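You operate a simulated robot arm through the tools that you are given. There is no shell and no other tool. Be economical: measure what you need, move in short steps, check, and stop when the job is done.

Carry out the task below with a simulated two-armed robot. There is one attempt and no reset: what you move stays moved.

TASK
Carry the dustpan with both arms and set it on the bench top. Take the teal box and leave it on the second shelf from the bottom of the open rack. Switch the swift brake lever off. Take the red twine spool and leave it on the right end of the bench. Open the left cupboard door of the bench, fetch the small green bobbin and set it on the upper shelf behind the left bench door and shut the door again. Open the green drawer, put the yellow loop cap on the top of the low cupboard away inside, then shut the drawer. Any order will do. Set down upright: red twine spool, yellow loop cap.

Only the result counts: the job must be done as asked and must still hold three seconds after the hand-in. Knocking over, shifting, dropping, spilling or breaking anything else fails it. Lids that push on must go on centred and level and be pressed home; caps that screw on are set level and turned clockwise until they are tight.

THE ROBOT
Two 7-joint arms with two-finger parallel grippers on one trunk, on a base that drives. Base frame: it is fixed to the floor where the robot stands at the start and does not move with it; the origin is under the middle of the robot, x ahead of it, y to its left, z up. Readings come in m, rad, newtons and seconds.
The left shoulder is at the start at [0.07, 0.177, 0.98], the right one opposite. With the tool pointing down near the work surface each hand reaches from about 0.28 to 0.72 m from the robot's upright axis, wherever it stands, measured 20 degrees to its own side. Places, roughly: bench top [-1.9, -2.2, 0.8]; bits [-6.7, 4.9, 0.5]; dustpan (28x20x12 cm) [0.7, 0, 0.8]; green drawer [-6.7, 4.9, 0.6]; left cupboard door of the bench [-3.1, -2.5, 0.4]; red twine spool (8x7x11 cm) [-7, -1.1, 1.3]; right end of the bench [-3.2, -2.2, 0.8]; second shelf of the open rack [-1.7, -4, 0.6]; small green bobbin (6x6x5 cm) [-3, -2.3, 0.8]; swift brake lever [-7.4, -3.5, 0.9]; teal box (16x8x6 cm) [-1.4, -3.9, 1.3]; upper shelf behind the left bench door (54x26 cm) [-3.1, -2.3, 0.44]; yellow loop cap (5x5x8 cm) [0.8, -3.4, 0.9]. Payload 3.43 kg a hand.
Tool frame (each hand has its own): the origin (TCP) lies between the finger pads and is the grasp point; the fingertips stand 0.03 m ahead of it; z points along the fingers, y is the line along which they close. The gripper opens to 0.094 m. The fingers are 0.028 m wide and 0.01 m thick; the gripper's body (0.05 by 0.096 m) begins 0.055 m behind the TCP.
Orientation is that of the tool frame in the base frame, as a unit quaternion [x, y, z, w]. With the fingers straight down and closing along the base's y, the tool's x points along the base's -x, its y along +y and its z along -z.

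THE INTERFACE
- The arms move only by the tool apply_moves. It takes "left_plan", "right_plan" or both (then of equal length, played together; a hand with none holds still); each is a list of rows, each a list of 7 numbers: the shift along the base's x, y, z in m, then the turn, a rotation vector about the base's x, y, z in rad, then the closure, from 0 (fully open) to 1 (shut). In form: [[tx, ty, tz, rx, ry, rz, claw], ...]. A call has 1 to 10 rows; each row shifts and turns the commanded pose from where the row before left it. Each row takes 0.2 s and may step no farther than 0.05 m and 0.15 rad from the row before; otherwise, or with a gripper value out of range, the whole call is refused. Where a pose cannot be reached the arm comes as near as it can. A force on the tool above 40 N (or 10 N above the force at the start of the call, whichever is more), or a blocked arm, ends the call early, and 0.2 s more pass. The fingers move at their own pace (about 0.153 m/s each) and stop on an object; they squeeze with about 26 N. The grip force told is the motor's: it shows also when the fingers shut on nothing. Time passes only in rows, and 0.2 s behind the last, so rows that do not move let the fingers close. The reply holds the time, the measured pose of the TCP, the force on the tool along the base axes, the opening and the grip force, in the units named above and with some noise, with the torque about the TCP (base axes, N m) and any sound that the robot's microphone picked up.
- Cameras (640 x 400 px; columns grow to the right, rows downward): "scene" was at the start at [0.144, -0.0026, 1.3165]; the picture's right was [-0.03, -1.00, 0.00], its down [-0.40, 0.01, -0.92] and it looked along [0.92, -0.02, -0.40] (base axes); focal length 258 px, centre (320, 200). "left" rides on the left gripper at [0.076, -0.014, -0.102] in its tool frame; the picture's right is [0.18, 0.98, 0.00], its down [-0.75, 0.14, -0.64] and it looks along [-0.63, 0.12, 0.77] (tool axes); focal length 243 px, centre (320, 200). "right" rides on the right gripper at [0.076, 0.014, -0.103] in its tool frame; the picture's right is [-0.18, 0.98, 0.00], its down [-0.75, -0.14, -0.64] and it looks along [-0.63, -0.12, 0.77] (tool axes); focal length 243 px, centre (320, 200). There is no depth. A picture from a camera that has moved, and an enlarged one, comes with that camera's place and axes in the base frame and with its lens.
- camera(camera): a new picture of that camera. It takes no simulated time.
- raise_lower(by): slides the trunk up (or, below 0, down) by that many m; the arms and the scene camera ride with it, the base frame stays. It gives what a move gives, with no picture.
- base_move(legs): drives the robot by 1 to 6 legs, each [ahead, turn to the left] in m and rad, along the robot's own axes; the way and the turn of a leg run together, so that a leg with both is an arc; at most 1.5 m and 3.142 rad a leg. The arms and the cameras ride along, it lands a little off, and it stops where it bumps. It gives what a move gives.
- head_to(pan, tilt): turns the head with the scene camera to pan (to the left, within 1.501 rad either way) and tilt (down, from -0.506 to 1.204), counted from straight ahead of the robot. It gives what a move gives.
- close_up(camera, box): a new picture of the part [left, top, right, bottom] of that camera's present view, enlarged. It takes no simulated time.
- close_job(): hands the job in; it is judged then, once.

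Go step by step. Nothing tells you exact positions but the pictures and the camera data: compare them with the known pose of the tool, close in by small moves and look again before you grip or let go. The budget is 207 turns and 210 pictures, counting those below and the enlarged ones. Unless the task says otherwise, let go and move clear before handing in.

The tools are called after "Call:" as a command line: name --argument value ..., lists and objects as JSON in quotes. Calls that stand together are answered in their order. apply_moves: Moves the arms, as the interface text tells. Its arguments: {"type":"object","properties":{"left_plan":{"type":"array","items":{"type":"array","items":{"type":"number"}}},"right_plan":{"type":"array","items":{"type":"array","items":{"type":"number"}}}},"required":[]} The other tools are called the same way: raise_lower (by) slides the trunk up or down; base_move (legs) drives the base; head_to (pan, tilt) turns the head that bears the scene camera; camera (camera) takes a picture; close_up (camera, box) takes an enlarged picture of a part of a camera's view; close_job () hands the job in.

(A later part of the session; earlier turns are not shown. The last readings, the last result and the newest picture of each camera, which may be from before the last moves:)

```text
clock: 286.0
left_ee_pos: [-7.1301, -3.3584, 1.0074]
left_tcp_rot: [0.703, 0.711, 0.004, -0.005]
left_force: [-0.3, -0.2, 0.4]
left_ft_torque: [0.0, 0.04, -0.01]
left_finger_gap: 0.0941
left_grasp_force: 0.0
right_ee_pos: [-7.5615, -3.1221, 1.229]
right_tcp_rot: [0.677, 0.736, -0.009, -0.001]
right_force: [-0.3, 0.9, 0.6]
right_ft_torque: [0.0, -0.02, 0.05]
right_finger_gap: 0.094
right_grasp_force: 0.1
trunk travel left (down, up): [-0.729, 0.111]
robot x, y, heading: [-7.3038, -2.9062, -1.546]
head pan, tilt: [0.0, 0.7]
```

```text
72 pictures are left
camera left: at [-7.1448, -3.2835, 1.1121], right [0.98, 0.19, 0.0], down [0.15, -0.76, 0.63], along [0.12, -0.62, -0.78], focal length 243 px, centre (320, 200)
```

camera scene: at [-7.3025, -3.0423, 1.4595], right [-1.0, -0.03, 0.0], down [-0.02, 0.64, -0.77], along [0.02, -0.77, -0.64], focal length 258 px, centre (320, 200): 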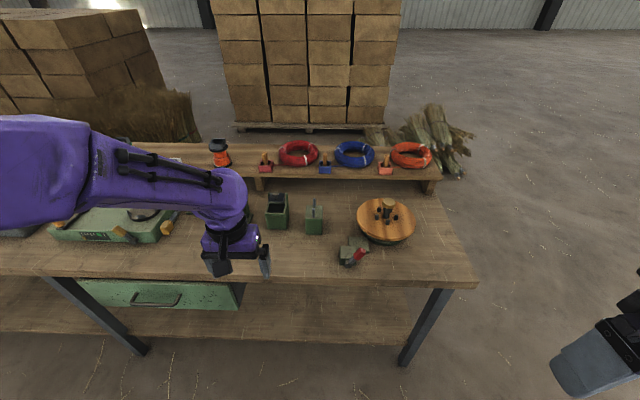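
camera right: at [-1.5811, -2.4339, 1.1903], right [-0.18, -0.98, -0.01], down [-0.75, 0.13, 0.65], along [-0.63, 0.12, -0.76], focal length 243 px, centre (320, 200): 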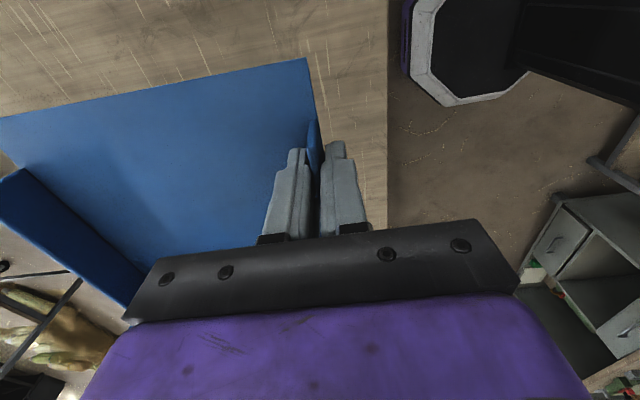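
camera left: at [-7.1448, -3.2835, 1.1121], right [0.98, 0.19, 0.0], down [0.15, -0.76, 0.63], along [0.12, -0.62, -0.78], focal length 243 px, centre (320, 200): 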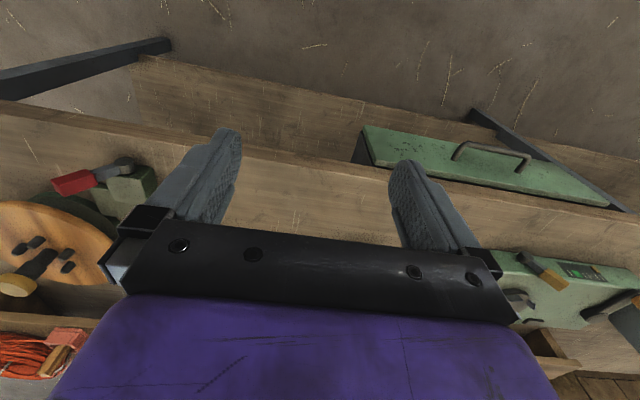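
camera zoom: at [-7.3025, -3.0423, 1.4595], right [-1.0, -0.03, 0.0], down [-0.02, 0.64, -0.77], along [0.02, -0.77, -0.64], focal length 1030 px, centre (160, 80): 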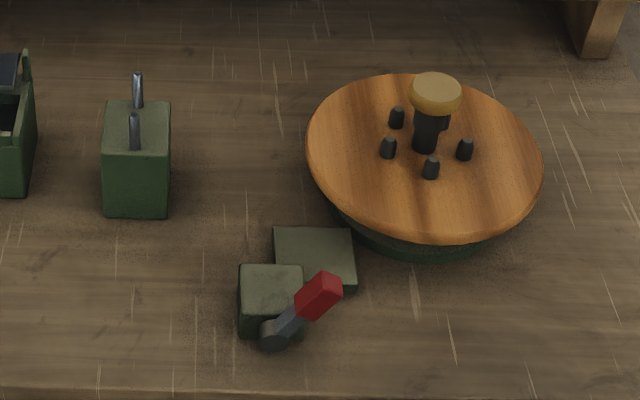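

The brake lever pivots near [−7.37, −3.5, 0.85], with its red knob leaning to −x at about [−7.40, −3.50, 0.876]. I'll push it over to the other side with the closed right fingers.

Call:
apply_moves --right_plan '[[0.0107, -0.038, -0.0229, 0, 0, 0, 1], [0.0107, -0.038, -0.0229, 0, 0, 0, 1], [0.0107, -0.038, -0.0229, 0, 0, 0, 1], [0.0107, -0.038, -0.0229, 0, 0, 0, 1], [0.0107, -0.038, -0.0229, 0, 0, 0, 1], [0.0107, -0.038, -0.0229, 0, 0, 0, 1], [0.0107, -0.038, -0.0229, 0, 0, 0, 1], [0.0107, -0.038, -0.0229, 0, 0, 0, 1], [0.0107, -0.038, -0.0229, 0, 0, 0, 1], [0.0107, -0.038, -0.0229, 0, 0, 0, 1]]'

Call:
camera --camera "right"

Call:
close_up --camera "scene" --box '[290, 180, 450, 280]'

```text
clock: 288.2
left_ee_pos: [-7.1286, -3.3598, 1.0077]
left_tcp_rot: [0.703, 0.711, 0.006, -0.007]
left_force: [0.1, -0.6, 0.4]
left_ft_torque: [0.03, 0.0, -0.02]
left_finger_gap: 0.0938
left_grasp_force: 0.2
right_ee_pos: [-7.4537, -3.505, 0.9988]
right_tcp_rot: [0.676, 0.737, -0.008, -0.002]
right_force: [0.1, -1.0, -0.2]
right_ft_torque: [0.03, 0.02, 0.01]
right_finger_gap: 0.0
right_grasp_force: 26.1
trunk travel left (down, up): [-0.729, 0.111]
robot x, y, heading: [-7.3088, -2.9077, -1.542]
head pan, tilt: [0.0, 0.7]
```

```text
71 pictures are left
camera right: at [-7.4452, -3.4266, 1.0992], right [0.99, -0.1, -0.01], down [-0.07, -0.76, 0.65], along [-0.07, -0.65, -0.76], focal length 243 px, centre (320, 200)
```

right: 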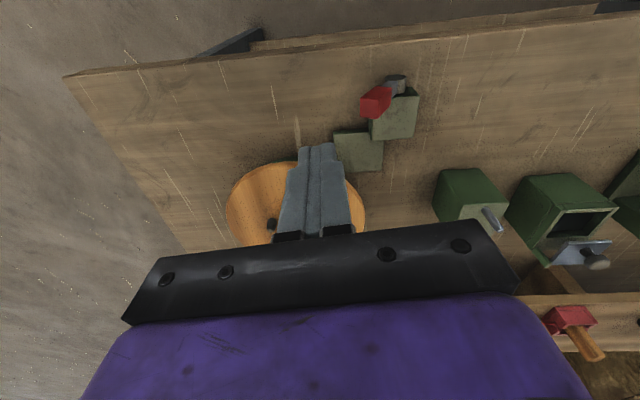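

```text
4.00 times, centred on (370, 230) of scene
camera zoom: at [-7.3015, -3.0451, 1.4592], right [-1.0, -0.03, 0.0], down [-0.02, 0.65, -0.76], along [0.02, -0.76, -0.65], focal length 1030 px, centre (120, 80)
```

zoom: 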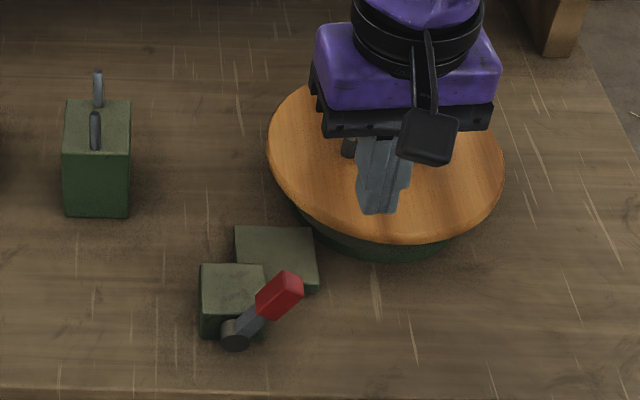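

Call:
apply_moves --right_plan '[[0, 0, -0.04, 0, 0, 0, 1], [0, 0, -0.04, 0, 0, 0, 1], [0, 0, -0.027, 0, 0, 0, 1], [0.015, 0, 0, 0, 0, 0, 1], [0.015, 0, 0, 0, 0, 0, 1], [0.015, 0, 0, 0, 0, 0, 1], [0.015, 0, 0, 0, 0, 0, 1]]'

Call:
close_up --camera "scene" --box '[290, 180, 450, 280]'

```text
clock: 289.8
left_ee_pos: [-7.1299, -3.3577, 1.0078]
left_tcp_rot: [0.703, 0.711, 0.004, -0.006]
left_force: [0.7, -0.4, 0.8]
left_ft_torque: [-0.02, 0.02, -0.01]
left_finger_gap: 0.0941
left_grasp_force: 0.0
right_ee_pos: [-7.3938, -3.5029, 0.8954]
right_tcp_rot: [0.677, 0.736, -0.008, 0.0]
right_force: [0.0, 0.7, 9.9]
right_ft_torque: [0.02, -0.1, -0.01]
right_finger_gap: 0.0
right_grasp_force: 25.7
trunk travel left (down, up): [-0.729, 0.111]
robot x, y, heading: [-7.3122, -2.9079, -1.543]
head pan, tilt: [0.0, 0.7]
```

```text
4.00 times, centred on (370, 230) of scene
camera zoom: at [-7.3012, -3.0409, 1.4597], right [-1.0, -0.03, 0.0], down [-0.02, 0.64, -0.77], along [0.02, -0.77, -0.64], focal length 1030 px, centre (120, 80)
```

zoom: 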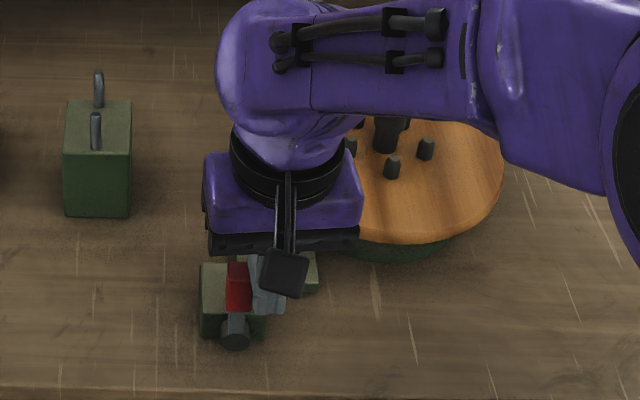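

Call:
apply_moves --right_plan '[[0, 0, 0.006, 0, 0, 0, 1], [0.014, 0, 0, 0, 0, 0, 1], [0.014, 0, 0, 0, 0, 0, 1], [0.014, 0, 0, 0, 0, 0, 1], [0.01, 0, 0, 0, 0, 0, 1]]'

Call:
close_up --camera "scene" --box '[290, 180, 450, 280]'

```text
clock: 290.9
left_ee_pos: [-7.1332, -3.3581, 1.0093]
left_tcp_rot: [0.705, 0.709, 0.004, -0.004]
left_force: [0.6, -0.3, -0.3]
left_ft_torque: [0.0, 0.05, 0.01]
left_finger_gap: 0.0942
left_grasp_force: 0.0
right_ee_pos: [-7.3652, -3.5012, 0.9003]
right_tcp_rot: [0.679, 0.734, -0.016, -0.01]
right_force: [-26.5, 4.9, 6.1]
right_ft_torque: [0.1, 0.78, -0.3]
right_finger_gap: 0.0001
right_grasp_force: 25.6
trunk travel left (down, up): [-0.729, 0.111]
robot x, y, heading: [-7.3066, -2.9047, -1.556]
head pan, tilt: [0.0, 0.7]
stopped in row 5 (right hand): the force on the tool passed its limit at 45 N (the readings are from after the stop); the commanded pose is now the measured one
```

```text
4.00 times, centred on (370, 230) of scene
camera zoom: at [-7.305, -3.0402, 1.4597], right [-1.0, -0.02, 0.0], down [-0.01, 0.64, -0.77], along [0.01, -0.77, -0.64], focal length 1030 px, centre (120, 80)
```

zoom: 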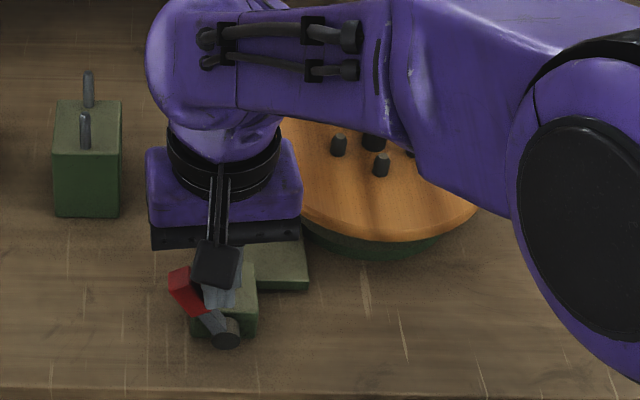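

Call:
apply_moves --right_plan '[[-0.015, 0, 0, 0, 0, 0, 1], [-0.01, 0, 0.03, 0, 0, 0, 1], [0, 0, 0.04, 0, 0, 0, 1], [0, 0.02, 0.04, 0, 0, 0, 0.5], [-0.01, 0.04, 0.02, 0, 0, 0, 0], [-0.01, 0.045, 0.02, 0, 0, 0, 0], [-0.01, 0.045, 0.02, 0, 0, 0, 0], [-0.01, 0.045, 0.02, 0, 0, 0, 0], [-0.01, 0.045, 0.02, 0, 0, 0, 0], [-0.01, 0.045, 0.02, 0, 0, 0, 0]]'

Call:
close_up --camera "scene" --box '[290, 180, 450, 280]'

```text
refused: row 6 steps farther than a row can; nothing moved
```

```text
4.00 times, centred on (370, 230) of scene
camera zoom: at [-7.305, -3.0402, 1.4597], right [-1.0, -0.02, 0.0], down [-0.01, 0.64, -0.77], along [0.01, -0.77, -0.64], focal length 1030 px, centre (120, 80)
```

zoom: 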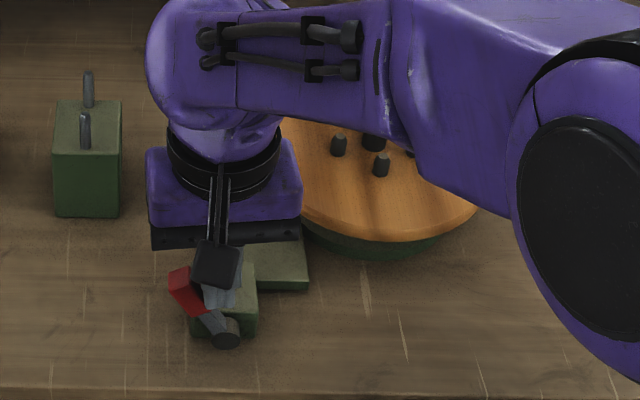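

Call:
apply_moves --right_plan '[[-0.015, 0, 0, 0, 0, 0, 1], [-0.01, 0, 0.03, 0, 0, 0, 1], [0, 0, 0.04, 0, 0, 0, 1], [0, 0.02, 0.04, 0, 0, 0, 0.5], [-0.01, 0.04, 0.02, 0, 0, 0, 0], [-0.01, 0.04, 0.02, 0, 0, 0, 0], [-0.01, 0.04, 0.02, 0, 0, 0, 0], [-0.01, 0.04, 0.02, 0, 0, 0, 0], [-0.01, 0.04, 0.02, 0, 0, 0, 0]]'

Call:
close_up --camera "scene" --box '[290, 180, 450, 280]'

```text
clock: 292.9
left_ee_pos: [-7.1344, -3.3587, 1.0079]
left_tcp_rot: [0.704, 0.71, 0.007, -0.004]
left_force: [-0.6, 0.1, 0.1]
left_ft_torque: [-0.01, -0.01, 0.0]
left_finger_gap: 0.0941
left_grasp_force: 0.1
right_ee_pos: [-7.4385, -3.2824, 1.1098]
right_tcp_rot: [0.678, 0.735, -0.013, -0.007]
right_force: [-0.5, 0.3, 0.2]
right_ft_torque: [-0.04, -0.04, -0.01]
right_finger_gap: 0.094
right_grasp_force: 0.0
trunk travel left (down, up): [-0.729, 0.111]
robot x, y, heading: [-7.3084, -2.9082, -1.548]
head pan, tilt: [0.0, 0.7]
```

```text
4.00 times, centred on (370, 230) of scene
camera zoom: at [-7.3086, -3.0417, 1.4595], right [-1.0, -0.02, 0.0], down [-0.01, 0.64, -0.77], along [0.02, -0.76, -0.64], focal length 1030 px, centre (120, 80)
```

zoom: 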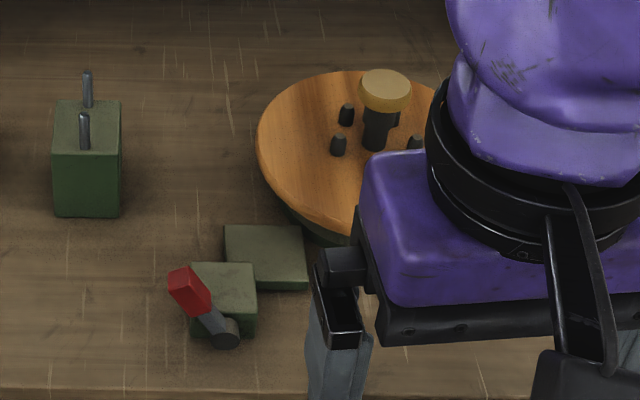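

Brake lever has flipped over to its opposite stop. Now turning to find the way to the red spool.

Call:
base_move --legs '[[0, 2.5]]'

Call:
head_to --pan 0.3 --tilt 0.25

Call:
camera --camera "scene"

```text
clock: 299.2
left_ee_pos: [-7.1841, -2.4396, 1.007]
left_tcp_rot: [-0.459, 0.888, -0.005, -0.005]
left_force: [0.3, -0.3, -0.2]
left_ft_torque: [-0.02, -0.03, 0.01]
left_finger_gap: 0.0939
left_grasp_force: 0.0
right_ee_pos: [-6.9823, -2.6797, 1.1091]
right_tcp_rot: [-0.49, 0.872, -0.011, 0.011]
right_force: [0.7, 0.0, -0.8]
right_ft_torque: [0.0, 0.01, 0.0]
right_finger_gap: 0.0941
right_grasp_force: 0.1
trunk travel left (down, up): [-0.729, 0.111]
robot x, y, heading: [-7.3072, -2.9048, 0.966]
head pan, tilt: [0.0, 0.7]
```

```text
clock: 300.1
left_ee_pos: [-7.1849, -2.4375, 1.007]
left_tcp_rot: [-0.457, 0.889, -0.004, -0.006]
left_force: [-0.1, 0.7, 0.5]
left_ft_torque: [0.0, -0.02, -0.03]
left_finger_gap: 0.0943
left_grasp_force: 0.1
right_ee_pos: [-6.9836, -2.6777, 1.1099]
right_tcp_rot: [-0.49, 0.872, -0.011, 0.01]
right_force: [-0.2, 0.8, 0.3]
right_ft_torque: [-0.04, 0.03, 0.01]
right_finger_gap: 0.0941
right_grasp_force: 0.0
trunk travel left (down, up): [-0.729, 0.111]
robot x, y, heading: [-7.3077, -2.9092, 0.971]
head pan, tilt: [0.3, 0.25]
```

```text
65 pictures are left
camera scene: at [-7.2491, -2.7771, 1.5002], right [0.95, -0.3, 0.0], down [-0.07, -0.24, -0.97], along [0.29, 0.92, -0.25], focal length 258 px, centre (320, 200)
```

scene: 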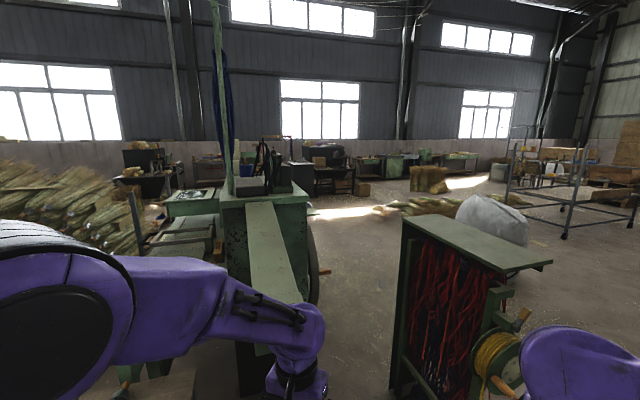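

Call:
raise_lower --by 0.1

Call:
base_move --legs '[[0, -0.965], [1.5, 0], [0.05, 0], [0, 1.57], [0.9, 0]]'

Call:
head_to --pan 0.6 --tilt 0.4

Call:
camera --camera "scene"

```text
clock: 301.4
left_ee_pos: [-7.1838, -2.438, 1.108]
left_tcp_rot: [-0.458, 0.889, -0.005, -0.007]
left_force: [0.2, -0.2, 0.0]
left_ft_torque: [0.01, -0.01, 0.02]
left_finger_gap: 0.0939
left_grasp_force: 0.0
right_ee_pos: [-6.9828, -2.6779, 1.2101]
right_tcp_rot: [-0.491, 0.871, -0.011, 0.01]
right_force: [-0.9, -0.2, -0.3]
right_ft_torque: [-0.02, 0.01, -0.02]
right_finger_gap: 0.094
right_grasp_force: 0.1
trunk travel left (down, up): [-0.829, 0.011]
robot x, y, heading: [-7.3076, -2.9067, 0.968]
head pan, tilt: [0.3, 0.25]
```

```text
clock: 319.9
left_ee_pos: [-5.9244, -1.5414, 1.1089]
left_tcp_rot: [-0.703, 0.712, -0.005, -0.005]
left_force: [-0.3, 0.2, 0.0]
left_ft_torque: [-0.02, 0.01, 0.01]
left_finger_gap: 0.0939
left_grasp_force: 0.1
right_ee_pos: [-5.6215, -1.6241, 1.2092]
right_tcp_rot: [0.729, -0.685, 0.008, -0.013]
right_force: [0.5, -0.2, -0.9]
right_ft_torque: [0.01, 0.02, -0.01]
right_finger_gap: 0.0941
right_grasp_force: 0.1
trunk travel left (down, up): [-0.829, 0.011]
robot x, y, heading: [-5.7596, -1.9987, 1.571]
head pan, tilt: [0.3, 0.25]
```

```text
clock: 320.8
left_ee_pos: [-5.9244, -1.5413, 1.1075]
left_tcp_rot: [-0.703, 0.712, -0.004, -0.005]
left_force: [0.0, 0.0, -0.5]
left_ft_torque: [0.0, 0.0, 0.01]
left_finger_gap: 0.094
left_grasp_force: 0.0
right_ee_pos: [-5.621, -1.6231, 1.2094]
right_tcp_rot: [0.728, -0.685, 0.007, -0.012]
right_force: [-0.2, 0.1, -0.7]
right_ft_torque: [-0.02, -0.03, -0.01]
right_finger_gap: 0.0941
right_grasp_force: 0.1
trunk travel left (down, up): [-0.829, 0.011]
robot x, y, heading: [-5.755, -1.9983, 1.573]
head pan, tilt: [0.6, 0.4]
```

```text
64 pictures are left
camera scene: at [-5.8088, -1.8691, 1.5863], right [0.82, 0.57, 0.0], down [0.22, -0.32, -0.92], along [-0.52, 0.76, -0.39], focal length 258 px, centre (320, 200)
```

scene: 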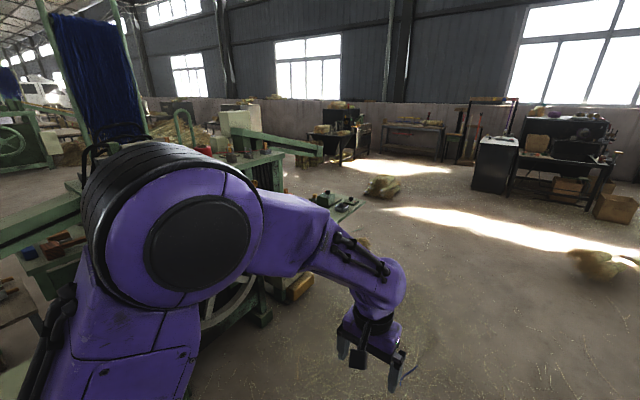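

Call:
base_move --legs '[[0.85, 0], [0, 1.57]]'

Call:
head_to --pan 0 --tilt 0.35

Call:
camera --camera "scene"

```text
clock: 329.1
left_ee_pos: [-6.2178, -1.3089, 1.1093]
left_tcp_rot: [1.0, -0.004, 0.007, 0.0]
left_force: [0.0, -0.4, 0.4]
left_ft_torque: [0.02, 0.03, 0.03]
left_finger_gap: 0.0937
left_grasp_force: 0.1
right_ee_pos: [-6.1369, -1.0077, 1.2081]
right_tcp_rot: [0.999, 0.033, -0.004, -0.014]
right_force: [0.4, -0.4, 0.5]
right_ft_torque: [-0.01, 0.0, -0.02]
right_finger_gap: 0.094
right_grasp_force: 0.1
trunk travel left (down, up): [-0.829, 0.011]
robot x, y, heading: [-5.7665, -1.1398, -3.133]
head pan, tilt: [0.6, 0.4]
```

```text
clock: 330.1
left_ee_pos: [-6.2169, -1.31, 1.1089]
left_tcp_rot: [1.0, -0.003, 0.007, -0.001]
left_force: [-0.7, -0.2, 0.5]
left_ft_torque: [0.01, -0.03, 0.02]
left_finger_gap: 0.0942
left_grasp_force: 0.1
right_ee_pos: [-6.1368, -1.0061, 1.209]
right_tcp_rot: [0.999, 0.033, -0.003, -0.014]
right_force: [-0.6, -0.2, -0.3]
right_ft_torque: [-0.01, -0.04, -0.01]
right_finger_gap: 0.094
right_grasp_force: 0.1
trunk travel left (down, up): [-0.829, 0.011]
robot x, y, heading: [-5.7647, -1.1408, -3.132]
head pan, tilt: [0.0, 0.351]
```

```text
63 pictures are left
camera scene: at [-5.9055, -1.1416, 1.5908], right [-0.01, 1.0, 0.0], down [0.34, 0.0, -0.94], along [-0.94, -0.01, -0.34], focal length 258 px, centre (320, 200)
```

scene: 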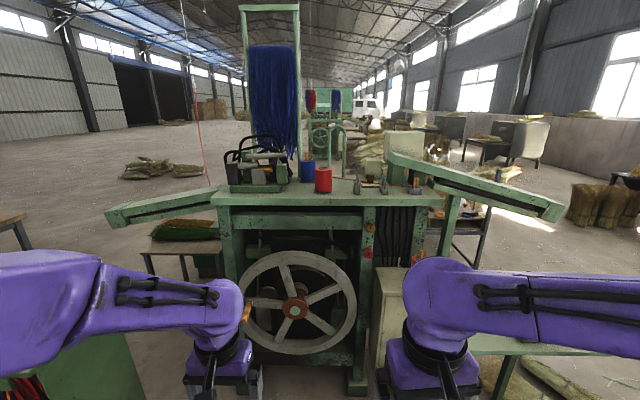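

Call:
apply_moves --left_plan '[[-0.005, 0.01, 0.045, 0, 0.131, 0, 0], [-0.005, 0.01, 0.045, 0, 0.131, 0, 0], [-0.005, 0.01, 0.045, 0, 0.131, 0, 0], [-0.005, 0.01, 0.045, 0, 0.131, 0, 0], [-0.005, 0.01, 0.045, 0, 0.131, 0, 0], [-0.005, 0.01, 0.045, 0, 0.131, 0, 0], [0, 0.01, 0.045, 0, 0, 0, 0]]'

Call:
base_move --legs '[[0.4, 0]]'

Call:
camera --camera "scene"

Call:
camera --camera "left"

```text
clock: 331.7
left_ee_pos: [-6.2477, -1.2388, 1.4254]
left_tcp_rot: [0.926, -0.003, -0.377, 0.002]
left_force: [1.4, 1.0, 0.2]
left_ft_torque: [0.0, -0.03, 0.02]
left_finger_gap: 0.0942
left_grasp_force: 0.0
right_ee_pos: [-6.1371, -1.0051, 1.2089]
right_tcp_rot: [0.999, 0.033, -0.003, -0.015]
right_force: [-0.1, -0.4, 0.5]
right_ft_torque: [-0.04, -0.03, 0.0]
right_finger_gap: 0.0937
right_grasp_force: 0.2
trunk travel left (down, up): [-0.829, 0.011]
robot x, y, heading: [-5.7634, -1.1398, -3.135]
head pan, tilt: [0.0, 0.351]
```

```text
clock: 334.2
left_ee_pos: [-6.6468, -1.2423, 1.4246]
left_tcp_rot: [0.926, -0.006, -0.377, -0.001]
left_force: [-1.1, -0.2, -0.4]
left_ft_torque: [0.02, -0.02, 0.02]
left_finger_gap: 0.0941
left_grasp_force: 0.0
right_ee_pos: [-6.5353, -1.0087, 1.2104]
right_tcp_rot: [0.999, 0.032, -0.005, -0.015]
right_force: [0.2, 0.4, 0.9]
right_ft_torque: [0.03, 0.0, -0.01]
right_finger_gap: 0.0941
right_grasp_force: 0.2
trunk travel left (down, up): [-0.829, 0.011]
robot x, y, heading: [-6.1647, -1.1408, -3.134]
head pan, tilt: [0.0, 0.351]
```

```text
62 pictures are left
camera scene: at [-6.3036, -1.1438, 1.591], right [-0.01, 1.0, 0.0], down [0.34, 0.0, -0.94], along [-0.94, -0.01, -0.34], focal length 258 px, centre (320, 200)
```

scene: 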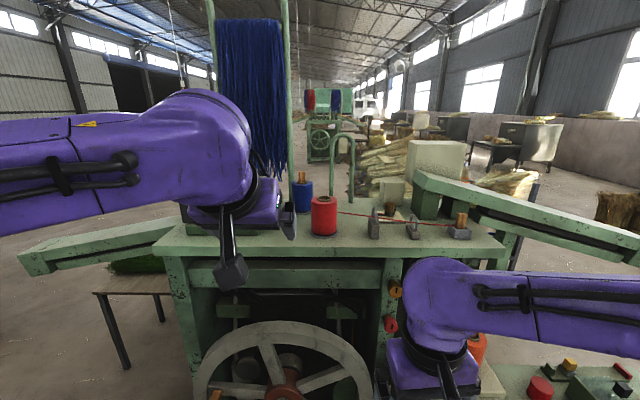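

```text
61 pictures are left
camera left: at [-6.5202, -1.2283, 1.4446], right [0.12, -0.98, -0.12], down [-0.09, -0.14, 0.99], along [-0.99, -0.11, -0.11], focal length 243 px, centre (320, 200)
```

left: 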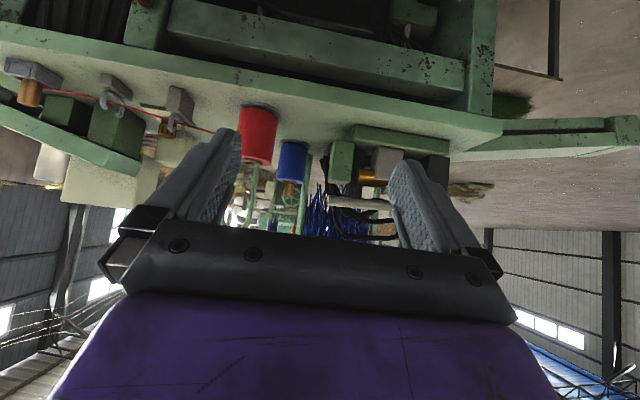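

Call:
base_move --legs '[[0.16, 0]]'

Call:
apply_moves --left_plan '[[0, 0.025, -0.03, 0, 0, 0, 0], [0, 0.025, -0.03, 0, 0, 0, 0], [0, 0.025, -0.03, 0, 0, 0, 0], [-0.02, 0.025, -0.03, 0, 0, 0, 0], [-0.03, 0, 0, 0, 0, 0, 0]]'

Call:
camera --camera "left"

Call:
camera --camera "scene"

```text
clock: 335.6
left_ee_pos: [-6.8042, -1.2432, 1.425]
left_tcp_rot: [0.926, -0.005, -0.378, 0.0]
left_force: [-0.4, 0.2, -0.9]
left_ft_torque: [0.03, 0.02, -0.01]
left_finger_gap: 0.0939
left_grasp_force: 0.0
right_ee_pos: [-6.6931, -1.0096, 1.2092]
right_tcp_rot: [0.999, 0.032, -0.005, -0.015]
right_force: [-0.3, -0.6, 0.1]
right_ft_torque: [0.02, 0.01, -0.03]
right_finger_gap: 0.0942
right_grasp_force: 0.0
trunk travel left (down, up): [-0.829, 0.011]
robot x, y, heading: [-6.325, -1.1451, -3.138]
head pan, tilt: [0.0, 0.351]
```

```text
clock: 336.8
left_ee_pos: [-6.8601, -1.1429, 1.3053]
left_tcp_rot: [0.927, -0.005, -0.376, 0.001]
left_force: [0.3, 0.3, 0.2]
left_ft_torque: [0.01, -0.03, 0.0]
left_finger_gap: 0.094
left_grasp_force: 0.1
right_ee_pos: [-6.6959, -1.0099, 1.2094]
right_tcp_rot: [0.999, 0.032, -0.004, -0.015]
right_force: [-0.1, 1.1, 0.2]
right_ft_torque: [0.01, 0.02, 0.0]
right_finger_gap: 0.0936
right_grasp_force: 0.0
trunk travel left (down, up): [-0.829, 0.011]
robot x, y, heading: [-6.3253, -1.1452, -3.137]
head pan, tilt: [0.0, 0.351]
```

```text
60 pictures are left
camera left: at [-6.7328, -1.1287, 1.3245], right [0.12, -0.98, -0.12], down [-0.09, -0.14, 0.99], along [-0.99, -0.11, -0.11], focal length 243 px, centre (320, 200)
```

left: 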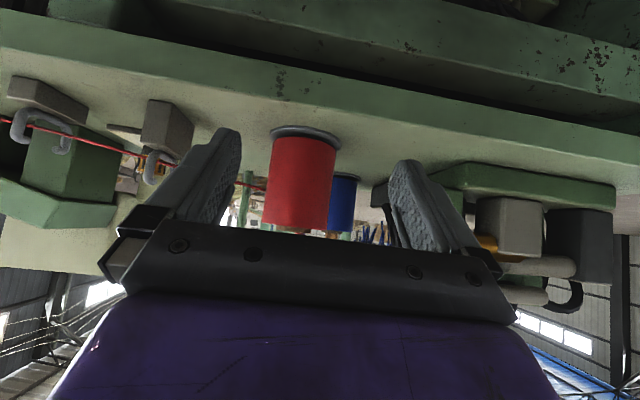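

```text
59 pictures are left
camera scene: at [-6.4662, -1.1438, 1.5907], right [-0.01, 1.0, 0.0], down [0.34, 0.0, -0.94], along [-0.94, -0.01, -0.34], focal length 258 px, centre (320, 200)
```

scene: 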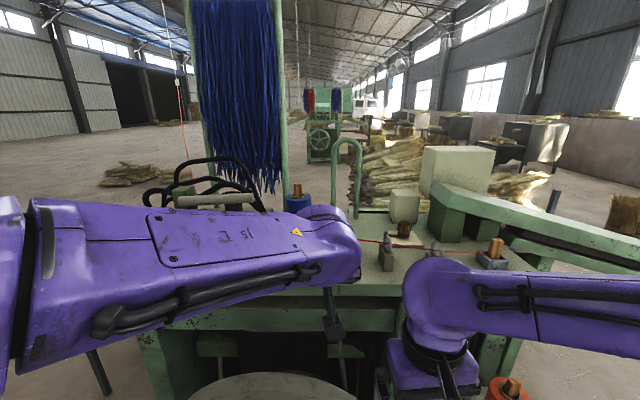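

Call:
apply_moves --left_plan '[[-0.03, 0.004, -0.006, 0, 0, 0, 0], [-0.03, 0.004, -0.006, 0, 0, 0, 0], [-0.03, 0, 0, 0, 0, 0, 0], [-0.03, 0, 0, 0, 0, 0, 0]]'

Call:
camera --camera "left"

```text
clock: 337.8
left_ee_pos: [-6.98, -1.1346, 1.2926]
left_tcp_rot: [0.926, -0.004, -0.377, 0.0]
left_force: [-1.0, 0.7, -0.3]
left_ft_torque: [0.0, 0.01, -0.02]
left_finger_gap: 0.0939
left_grasp_force: 0.1
right_ee_pos: [-6.697, -1.0085, 1.2092]
right_tcp_rot: [0.999, 0.033, -0.003, -0.015]
right_force: [-0.4, -0.6, 0.3]
right_ft_torque: [0.0, -0.01, 0.0]
right_finger_gap: 0.094
right_grasp_force: 0.0
trunk travel left (down, up): [-0.829, 0.011]
robot x, y, heading: [-6.3227, -1.1447, -3.136]
head pan, tilt: [0.0, 0.351]
```

```text
58 pictures are left
camera left: at [-6.8542, -1.1215, 1.3129], right [0.12, -0.98, -0.13], down [-0.09, -0.14, 0.99], along [-0.99, -0.11, -0.11], focal length 243 px, centre (320, 200)
```

left: 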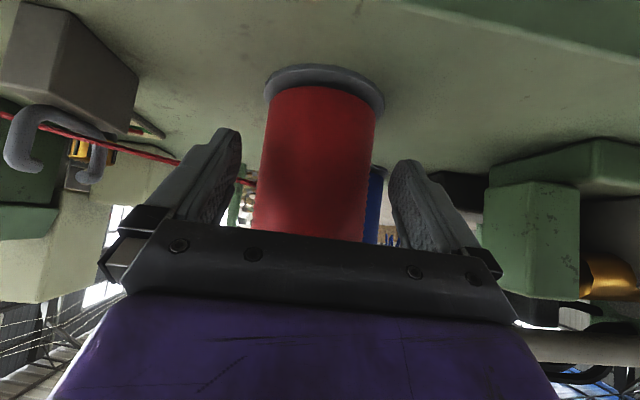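

Call:
apply_moves --left_plan '[[-0.013, 0, 0, 0, 0, 0, 0], [0, 0, 0, 0, 0, 0, 0.5], [0, 0, 0, 0, 0, 0, 1], [0, 0, 0, 0, 0, 0, 1], [0, 0, 0, 0, 0, 0, 1], [0, 0, 0.02, 0, 0, 0, 1], [0, 0, 0.03, 0, 0, 0, 1]]'

Call:
camera --camera "left"

Call:
camera --camera "scene"

```text
clock: 339.4
left_ee_pos: [-6.9925, -1.1474, 1.3499]
left_tcp_rot: [0.925, 0.006, -0.379, -0.005]
left_force: [0.6, 0.1, -2.6]
left_ft_torque: [0.0, -0.16, 0.0]
left_finger_gap: 0.048
left_grasp_force: 25.7
right_ee_pos: [-6.6943, -1.0109, 1.21]
right_tcp_rot: [0.999, 0.033, -0.005, -0.016]
right_force: [1.5, -0.9, 0.4]
right_ft_torque: [0.0, 0.0, -0.02]
right_finger_gap: 0.0938
right_grasp_force: 0.1
trunk travel left (down, up): [-0.829, 0.011]
robot x, y, heading: [-6.3234, -1.1434, -3.131]
head pan, tilt: [0.0, 0.351]
```

```text
57 pictures are left
camera left: at [-6.8666, -1.1319, 1.3704], right [0.14, -0.98, -0.14], down [-0.09, -0.16, 0.98], along [-0.99, -0.12, -0.11], focal length 243 px, centre (320, 200)
```

left: 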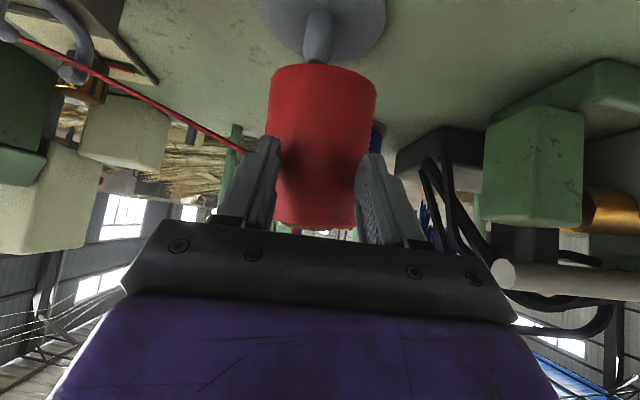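

```text
56 pictures are left
camera scene: at [-6.4639, -1.1463, 1.5909], right [-0.01, 1.0, 0.0], down [0.34, 0.0, -0.94], along [-0.94, -0.01, -0.34], focal length 258 px, centre (320, 200)
```

scene: 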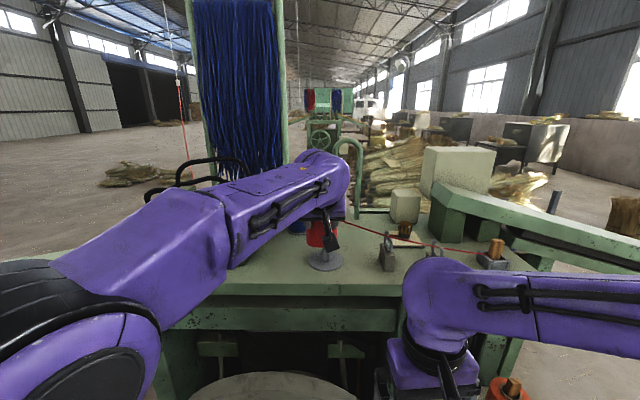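

Call:
apply_moves --left_plan '[[0, 0, 0.025, 0, 0, 0, 1], [0, 0, 0.025, 0, 0, 0, 1], [0, 0, 0.025, 0, 0, 0, 1]]'

Call:
camera --camera "left"

```text
clock: 340.2
left_ee_pos: [-6.9947, -1.154, 1.4306]
left_tcp_rot: [0.925, 0.012, -0.38, -0.013]
left_force: [-0.4, 0.2, 1.1]
left_ft_torque: [-0.03, -0.01, 0.03]
left_finger_gap: 0.0001
left_grasp_force: 26.3
right_ee_pos: [-6.697, -1.0109, 1.2086]
right_tcp_rot: [0.999, 0.033, -0.004, -0.015]
right_force: [-0.2, 0.5, -0.2]
right_ft_torque: [-0.01, 0.02, 0.01]
right_finger_gap: 0.094
right_grasp_force: 0.1
trunk travel left (down, up): [-0.829, 0.011]
robot x, y, heading: [-6.3223, -1.1475, -3.14]
head pan, tilt: [0.0, 0.351]
```

```text
55 pictures are left
camera left: at [-6.8685, -1.1382, 1.4508], right [0.14, -0.98, -0.16], down [-0.08, -0.17, 0.98], along [-0.99, -0.13, -0.1], focal length 243 px, centre (320, 200)
```

left: 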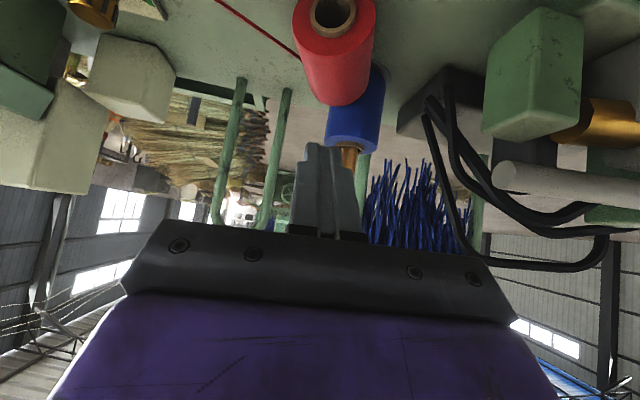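

Call:
apply_moves --left_plan '[[0.02, 0, 0.0, 0, 0, 0, 0], [0.03, 0, 0.0, 0, 0, 0, 0], [0.03, 0, 0.0, 0, 0, 0, 0], [0.03, 0, 0, 0, 0, 0, 0]]'

Call:
camera --camera "left"

Call:
camera --camera "scene"

```text
clock: 341.2
left_ee_pos: [-6.8802, -1.1366, 1.4172]
left_tcp_rot: [0.927, -0.004, -0.376, 0.0]
left_force: [0.0, -1.1, 0.0]
left_ft_torque: [-0.01, -0.04, -0.01]
left_finger_gap: 0.0939
left_grasp_force: 0.0
right_ee_pos: [-6.6958, -1.0125, 1.2096]
right_tcp_rot: [0.999, 0.032, -0.005, -0.016]
right_force: [-0.4, 0.5, 0.9]
right_ft_torque: [0.03, 0.02, -0.01]
right_finger_gap: 0.0936
right_grasp_force: 0.0
trunk travel left (down, up): [-0.829, 0.011]
robot x, y, heading: [-6.3239, -1.1434, -3.139]
head pan, tilt: [0.0, 0.351]
```

```text
54 pictures are left
camera left: at [-6.7529, -1.124, 1.4368], right [0.12, -0.98, -0.13], down [-0.09, -0.14, 0.99], along [-0.99, -0.11, -0.11], focal length 243 px, centre (320, 200)
```

left: 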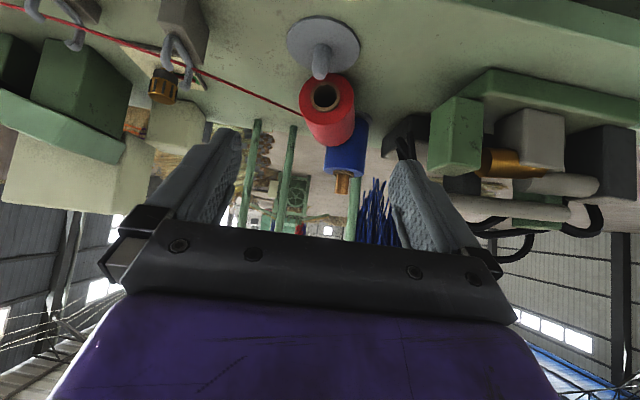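

```text
53 pictures are left
camera scene: at [-6.4643, -1.1482, 1.5909], right [-0.01, 1.0, 0.0], down [0.34, 0.0, -0.94], along [-0.94, 0.0, -0.34], focal length 258 px, centre (320, 200)
```

scene: 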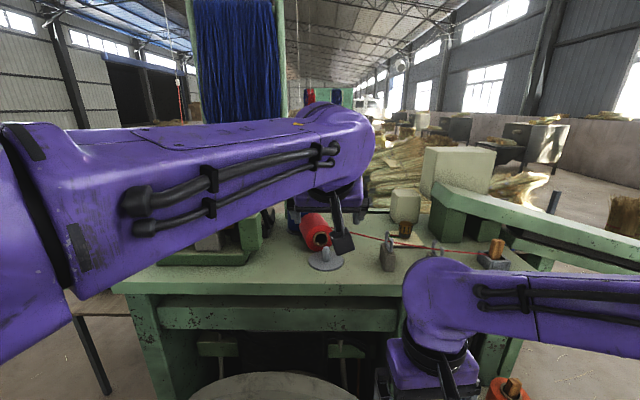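

The spool slipped (gripped off-centre) and now lies on its side at about [−7.10, −1.15, 1.27], axis along x. I'll grip it from above, then pitch it upright.

Call:
base_move --legs '[[0.07, 0]]'

Call:
apply_moves --left_plan '[[0.0, 0, 0.01, 0, -0.131, 0, 0], [0.0, 0, 0.01, 0, -0.131, 0, 0], [0, 0, 0.01, 0, -0.131, 0, 0], [0, 0, 0.01, 0, -0.131, 0, 0], [0, 0, 0, 0, -0.131, 0, 0], [0, 0, 0, 0, -0.131, 0, 0], [-0.04, -0.004, 0, 0, 0, 0, 0], [-0.04, -0.005, 0, 0, 0, 0, 0], [-0.03, -0.005, 0, 0, 0, 0, 0], [-0.03, 0, 0, 0, 0, 0, 0]]'

Call:
camera --camera "left"

```text
clock: 342.2
left_ee_pos: [-6.9364, -1.1344, 1.4231]
left_tcp_rot: [0.924, -0.005, -0.382, -0.001]
left_force: [2.1, 0.6, 1.7]
left_ft_torque: [0.0, 0.03, 0.03]
left_finger_gap: 0.0942
left_grasp_force: 0.0
right_ee_pos: [-6.7537, -1.009, 1.2131]
right_tcp_rot: [0.999, 0.031, -0.01, -0.015]
right_force: [0.8, -0.2, 0.2]
right_ft_torque: [-0.04, 0.09, -0.03]
right_finger_gap: 0.0939
right_grasp_force: 0.0
trunk travel left (down, up): [-0.829, 0.011]
robot x, y, heading: [-6.3939, -1.1446, -3.143]
head pan, tilt: [0.0, 0.351]
```

```text
clock: 344.4
left_ee_pos: [-6.9923, -1.2172, 1.3873]
left_tcp_rot: [0.998, -0.004, -0.065, -0.001]
left_force: [0.4, 0.1, 0.4]
left_ft_torque: [0.01, 0.01, -0.04]
left_finger_gap: 0.0939
left_grasp_force: 0.1
left hand out of reach, approached as far as the arm can: row 4, 5, 6, 7, 8, 9, 10
right_ee_pos: [-6.7665, -1.0078, 1.2101]
right_tcp_rot: [0.999, 0.032, -0.004, -0.013]
right_force: [0.1, 0.7, 0.2]
right_ft_torque: [-0.01, -0.02, -0.02]
right_finger_gap: 0.094
right_grasp_force: 0.1
trunk travel left (down, up): [-0.829, 0.011]
robot x, y, heading: [-6.3921, -1.1417, -3.14]
head pan, tilt: [0.0, 0.351]
```

```text
52 pictures are left
camera left: at [-6.9041, -1.2044, 1.4804], right [0.17, -0.98, -0.03], down [-0.66, -0.14, 0.73], along [-0.73, -0.11, -0.68], focal length 243 px, centre (320, 200)
```

left: 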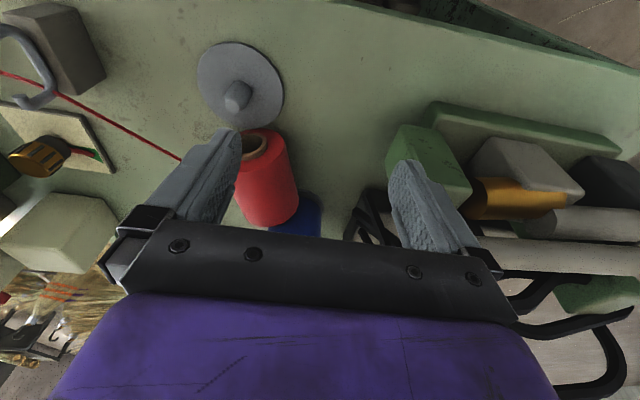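

Call:
apply_moves --left_plan '[[0.0, 0.015, 0.005, 0, 0.12, 0, 0], [0.0, 0.015, 0.005, 0, 0.12, 0, 0], [0, 0.014, 0.005, 0, 0.12, 0, 0], [-0.02, 0, 0, 0, 0.12, 0, 0], [-0.03, 0, 0, 0, 0, 0, 0], [-0.03, 0, 0, 0, 0, 0, 0], [-0.025, 0, 0, 0, 0, 0, 0]]'

Call:
camera --camera "left"

```text
clock: 346.0
left_ee_pos: [-7.0685, -1.1832, 1.4147]
left_tcp_rot: [0.953, -0.004, -0.302, 0.0]
left_force: [0.0, -0.3, -0.7]
left_ft_torque: [0.0, 0.02, 0.01]
left_finger_gap: 0.0942
left_grasp_force: 0.1
left hand out of reach, approached as far as the arm can: row 1, 2, 3, 4, 5, 6, 7
right_ee_pos: [-6.7666, -1.0104, 1.2093]
right_tcp_rot: [0.999, 0.032, -0.004, -0.015]
right_force: [-0.2, 0.5, -0.1]
right_ft_torque: [-0.04, -0.01, -0.02]
right_finger_gap: 0.094
right_grasp_force: 0.0
trunk travel left (down, up): [-0.829, 0.011]
robot x, y, heading: [-6.3937, -1.1432, -3.141]
head pan, tilt: [0.0, 0.351]
```

```text
51 pictures are left
camera left: at [-6.9468, -1.17, 1.455], right [0.14, -0.98, -0.11], down [-0.25, -0.14, 0.96], along [-0.96, -0.11, -0.26], focal length 243 px, centre (320, 200)
```

left: 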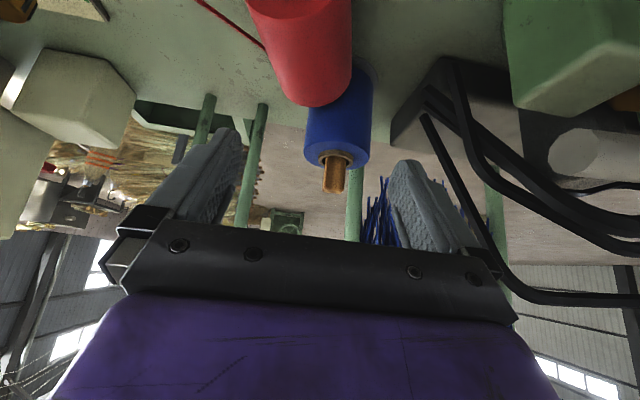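

Call:
apply_moves --left_plan '[[-0.006, 0.002, -0.03, 0, 0, 0, 0], [-0.006, 0.002, -0.03, 0, 0, 0, 0], [-0.006, 0.002, -0.03, 0, 0, 0, 0], [-0.006, 0.002, -0.025, 0, 0, 0, 0]]'

Call:
camera --camera "left"

```text
clock: 347.1
left_ee_pos: [-7.0916, -1.1837, 1.3228]
left_tcp_rot: [0.948, 0.009, -0.318, -0.015]
left_force: [7.6, 1.3, 13.6]
left_ft_torque: [0.74, -0.15, -0.36]
left_finger_gap: 0.0941
left_grasp_force: 0.1
right_ee_pos: [-6.7618, -1.0093, 1.2117]
right_tcp_rot: [0.999, 0.032, -0.005, -0.014]
right_force: [0.7, -0.4, -0.8]
right_ft_torque: [-0.02, -0.02, 0.0]
right_finger_gap: 0.0938
right_grasp_force: 0.1
trunk travel left (down, up): [-0.829, 0.011]
robot x, y, heading: [-6.3884, -1.1468, -3.138]
head pan, tilt: [0.0, 0.351]
stopped in row 4 (left hand): the force on the tool passed its limit at 46 N (the readings are from after the stop); the commanded pose is now the measured one
```

```text
50 pictures are left
camera left: at [-6.9692, -1.1699, 1.3594], right [0.15, -0.98, -0.15], down [-0.21, -0.18, 0.96], along [-0.96, -0.12, -0.23], focal length 243 px, centre (320, 200)
```

left: 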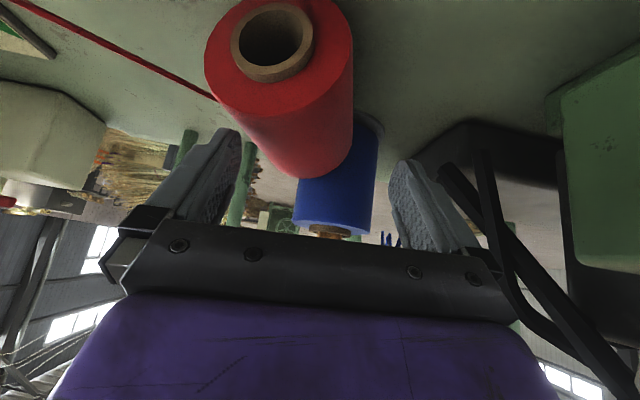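

Call:
apply_moves --left_plan '[[0.0, 0, 0.03, 0, 0, 0, 0], [0.0, 0.005, 0.02, 0, 0, 0.12, 0], [0, 0.005, 0.0, 0, 0, 0.12, 0], [-0.005, 0.004, 0, 0, 0, 0.12, 0]]'

Call:
camera --camera "left"

```text
clock: 348.1
left_ee_pos: [-7.0836, -1.1886, 1.3623]
left_tcp_rot: [0.932, 0.178, -0.312, 0.043]
left_force: [-0.6, 0.8, 0.5]
left_ft_torque: [0.06, 0.0, 0.02]
left_finger_gap: 0.094
left_grasp_force: 0.0
left hand out of reach, approached as far as the arm can: row 3, 4
right_ee_pos: [-6.7644, -1.0097, 1.21]
right_tcp_rot: [0.999, 0.032, -0.005, -0.015]
right_force: [0.7, -0.3, 0.6]
right_ft_torque: [0.01, -0.01, 0.03]
right_finger_gap: 0.0939
right_grasp_force: 0.1
trunk travel left (down, up): [-0.829, 0.011]
robot x, y, heading: [-6.3935, -1.142, -3.136]
head pan, tilt: [0.0, 0.351]
```

```text
49 pictures are left
camera left: at [-6.9743, -1.1318, 1.4], right [0.49, -0.86, -0.14], down [-0.14, -0.24, 0.96], along [-0.86, -0.45, -0.24], focal length 243 px, centre (320, 200)
```

left: 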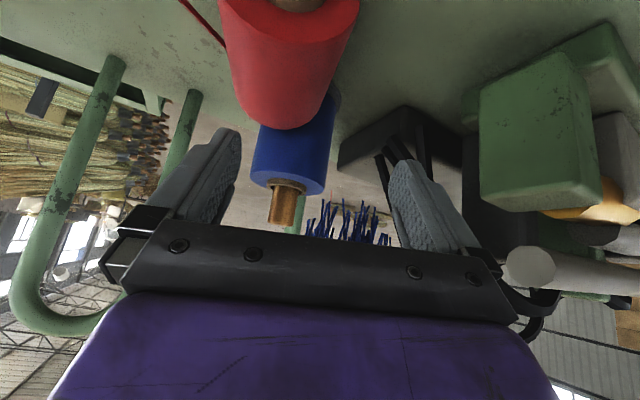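

Call:
base_move --legs '[[0.012, -0.025]]'

Call:
apply_moves --left_plan '[[0.0, 0, -0.025, 0, 0, 0, 0], [0.0, 0.0, -0.025, 0, 0, 0, 0], [0, 0.0, -0.018, 0, 0, 0, 0]]'

Call:
camera --camera "left"

```text
clock: 348.9
left_ee_pos: [-7.0937, -1.172, 1.3627]
left_tcp_rot: [0.934, 0.166, -0.314, 0.039]
left_force: [1.1, 0.8, 0.4]
left_ft_torque: [-0.01, 0.02, -0.01]
left_finger_gap: 0.0942
left_grasp_force: 0.1
right_ee_pos: [-6.7708, -1.0021, 1.2104]
right_tcp_rot: [1.0, 0.02, -0.006, -0.016]
right_force: [0.9, 0.8, 0.5]
right_ft_torque: [0.0, 0.0, -0.01]
right_finger_gap: 0.094
right_grasp_force: 0.1
trunk travel left (down, up): [-0.829, 0.011]
robot x, y, heading: [-6.4066, -1.1451, 3.118]
head pan, tilt: [0.0, 0.351]
```

```text
clock: 349.5
left_ee_pos: [-7.1073, -1.2007, 1.3196]
left_tcp_rot: [0.929, 0.196, -0.313, 0.025]
left_force: [7.9, 4.5, 16.6]
left_ft_torque: [0.86, 0.2, -0.4]
left_finger_gap: 0.094
left_grasp_force: 0.0
right_ee_pos: [-6.7724, -0.9997, 1.2097]
right_tcp_rot: [1.0, 0.019, -0.006, -0.015]
right_force: [-0.5, 0.2, 0.1]
right_ft_torque: [0.01, -0.04, -0.04]
right_finger_gap: 0.0941
right_grasp_force: 0.2
trunk travel left (down, up): [-0.829, 0.011]
robot x, y, heading: [-6.4046, -1.1447, 3.116]
head pan, tilt: [0.0, 0.351]
stopped in row 3 (left hand): the force on the tool passed its limit at 48 N (the readings are from after the stop); the commanded pose is now the measured one
```

```text
48 pictures are left
camera left: at [-6.9991, -1.1437, 1.3584], right [0.51, -0.84, -0.18], down [-0.13, -0.28, 0.95], along [-0.85, -0.46, -0.25], focal length 243 px, centre (320, 200)
```

left: 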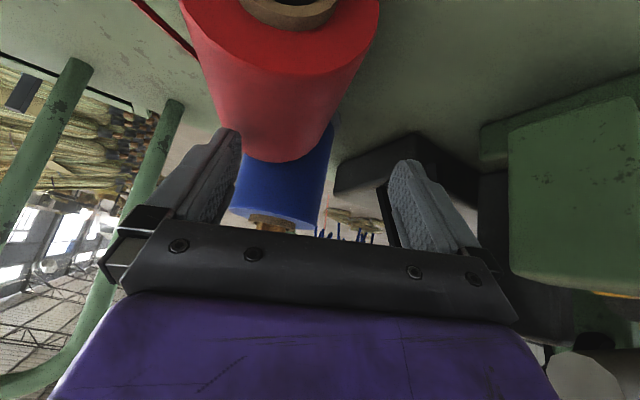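

Call:
apply_moves --left_plan '[[0.0, 0, 0.03, 0, 0, 0, 0], [0.02, 0, 0.03, 0, 0, 0, 0], [0.045, -0.01, 0, 0, 0, -0.1, 0], [0.045, -0.015, 0, 0, 0, -0.1, 0], [0.045, -0.015, 0, 0, 0, -0.1, 0], [0.045, -0.015, 0, 0, 0, 0, 0], [0.04, -0.03, 0, 0, 0, 0, 0], [0.03, -0.03, 0, 0, 0, 0, 0], [0.02, -0.04, 0, 0, 0, 0, 0], [0.01, -0.04, 0, 0, 0, 0, 0]]' --right_plan '[[0.0, 0, 0.02, 0, 0, 0, 0], [0.0, 0, 0.03, 0, 0.1, 0, 0], [0.0, 0, 0.03, 0, 0.1, 0, 0], [0, 0, 0.03, 0, 0.1, 0, 0], [0, 0, 0.03, 0, 0.1, 0, 0], [0, 0, 0.03, 0, 0.1, 0, 0], [-0.03, -0.02, 0.03, 0, 0.11, 0, 0], [-0.03, -0.02, 0, 0, 0, 0.11, 0], [-0.03, -0.02, 0, 0, 0, 0.11, 0], [-0.03, -0.02, 0, 0, 0, 0.11, 0]]'

Call:
apply_moves --right_plan '[[-0.04, -0.02, 0, 0, 0, 0, 0], [-0.04, -0.02, 0, 0, 0, 0, 0], [-0.04, -0.02, 0.0, 0, 0, 0, 0], [-0.03, -0.01, 0, 0, 0, 0, 0]]'

Call:
camera --camera "right"

```text
clock: 351.7
left_ee_pos: [-6.8101, -1.3993, 1.376]
left_tcp_rot: [0.949, 0.052, -0.311, -0.018]
left_force: [-0.2, -0.1, -0.2]
left_ft_torque: [0.03, 0.0, 0.01]
left_finger_gap: 0.0941
left_grasp_force: 0.1
right_ee_pos: [-6.896, -1.0852, 1.4111]
right_tcp_rot: [0.937, 0.171, -0.303, 0.029]
right_force: [-0.6, 0.5, -0.4]
right_ft_torque: [0.04, -0.03, -0.02]
right_finger_gap: 0.094
right_grasp_force: 0.1
trunk travel left (down, up): [-0.829, 0.011]
robot x, y, heading: [-6.4037, -1.1422, 3.123]
head pan, tilt: [0.0, 0.351]
```

```text
clock: 352.7
left_ee_pos: [-6.8122, -1.3955, 1.3752]
left_tcp_rot: [0.949, 0.052, -0.31, -0.018]
left_force: [-0.2, 0.6, 0.5]
left_ft_torque: [0.0, -0.03, -0.02]
left_finger_gap: 0.094
left_grasp_force: 0.0
right_ee_pos: [-7.0452, -1.1518, 1.4094]
right_tcp_rot: [0.937, 0.171, -0.302, 0.03]
right_force: [-1.2, 0.6, 0.2]
right_ft_torque: [-0.02, 0.0, 0.03]
right_finger_gap: 0.0939
right_grasp_force: 0.0
trunk travel left (down, up): [-0.829, 0.011]
robot x, y, heading: [-6.4058, -1.1443, 3.119]
head pan, tilt: [0.0, 0.351]
```

```text
47 pictures are left
camera right: at [-6.9261, -1.1254, 1.4475], right [0.19, -0.98, 0.06], down [-0.26, 0.01, 0.96], along [-0.95, -0.2, -0.26], focal length 243 px, centre (320, 200)
```

right: 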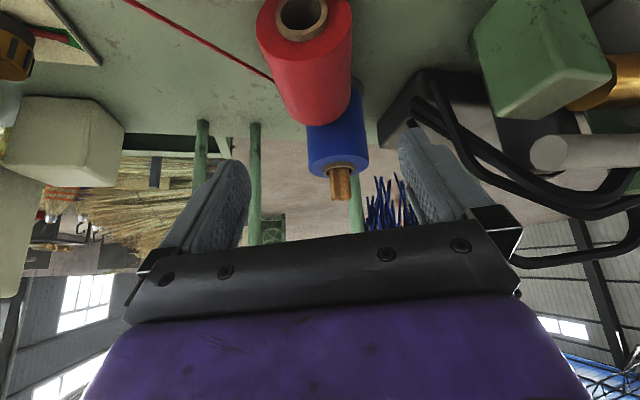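

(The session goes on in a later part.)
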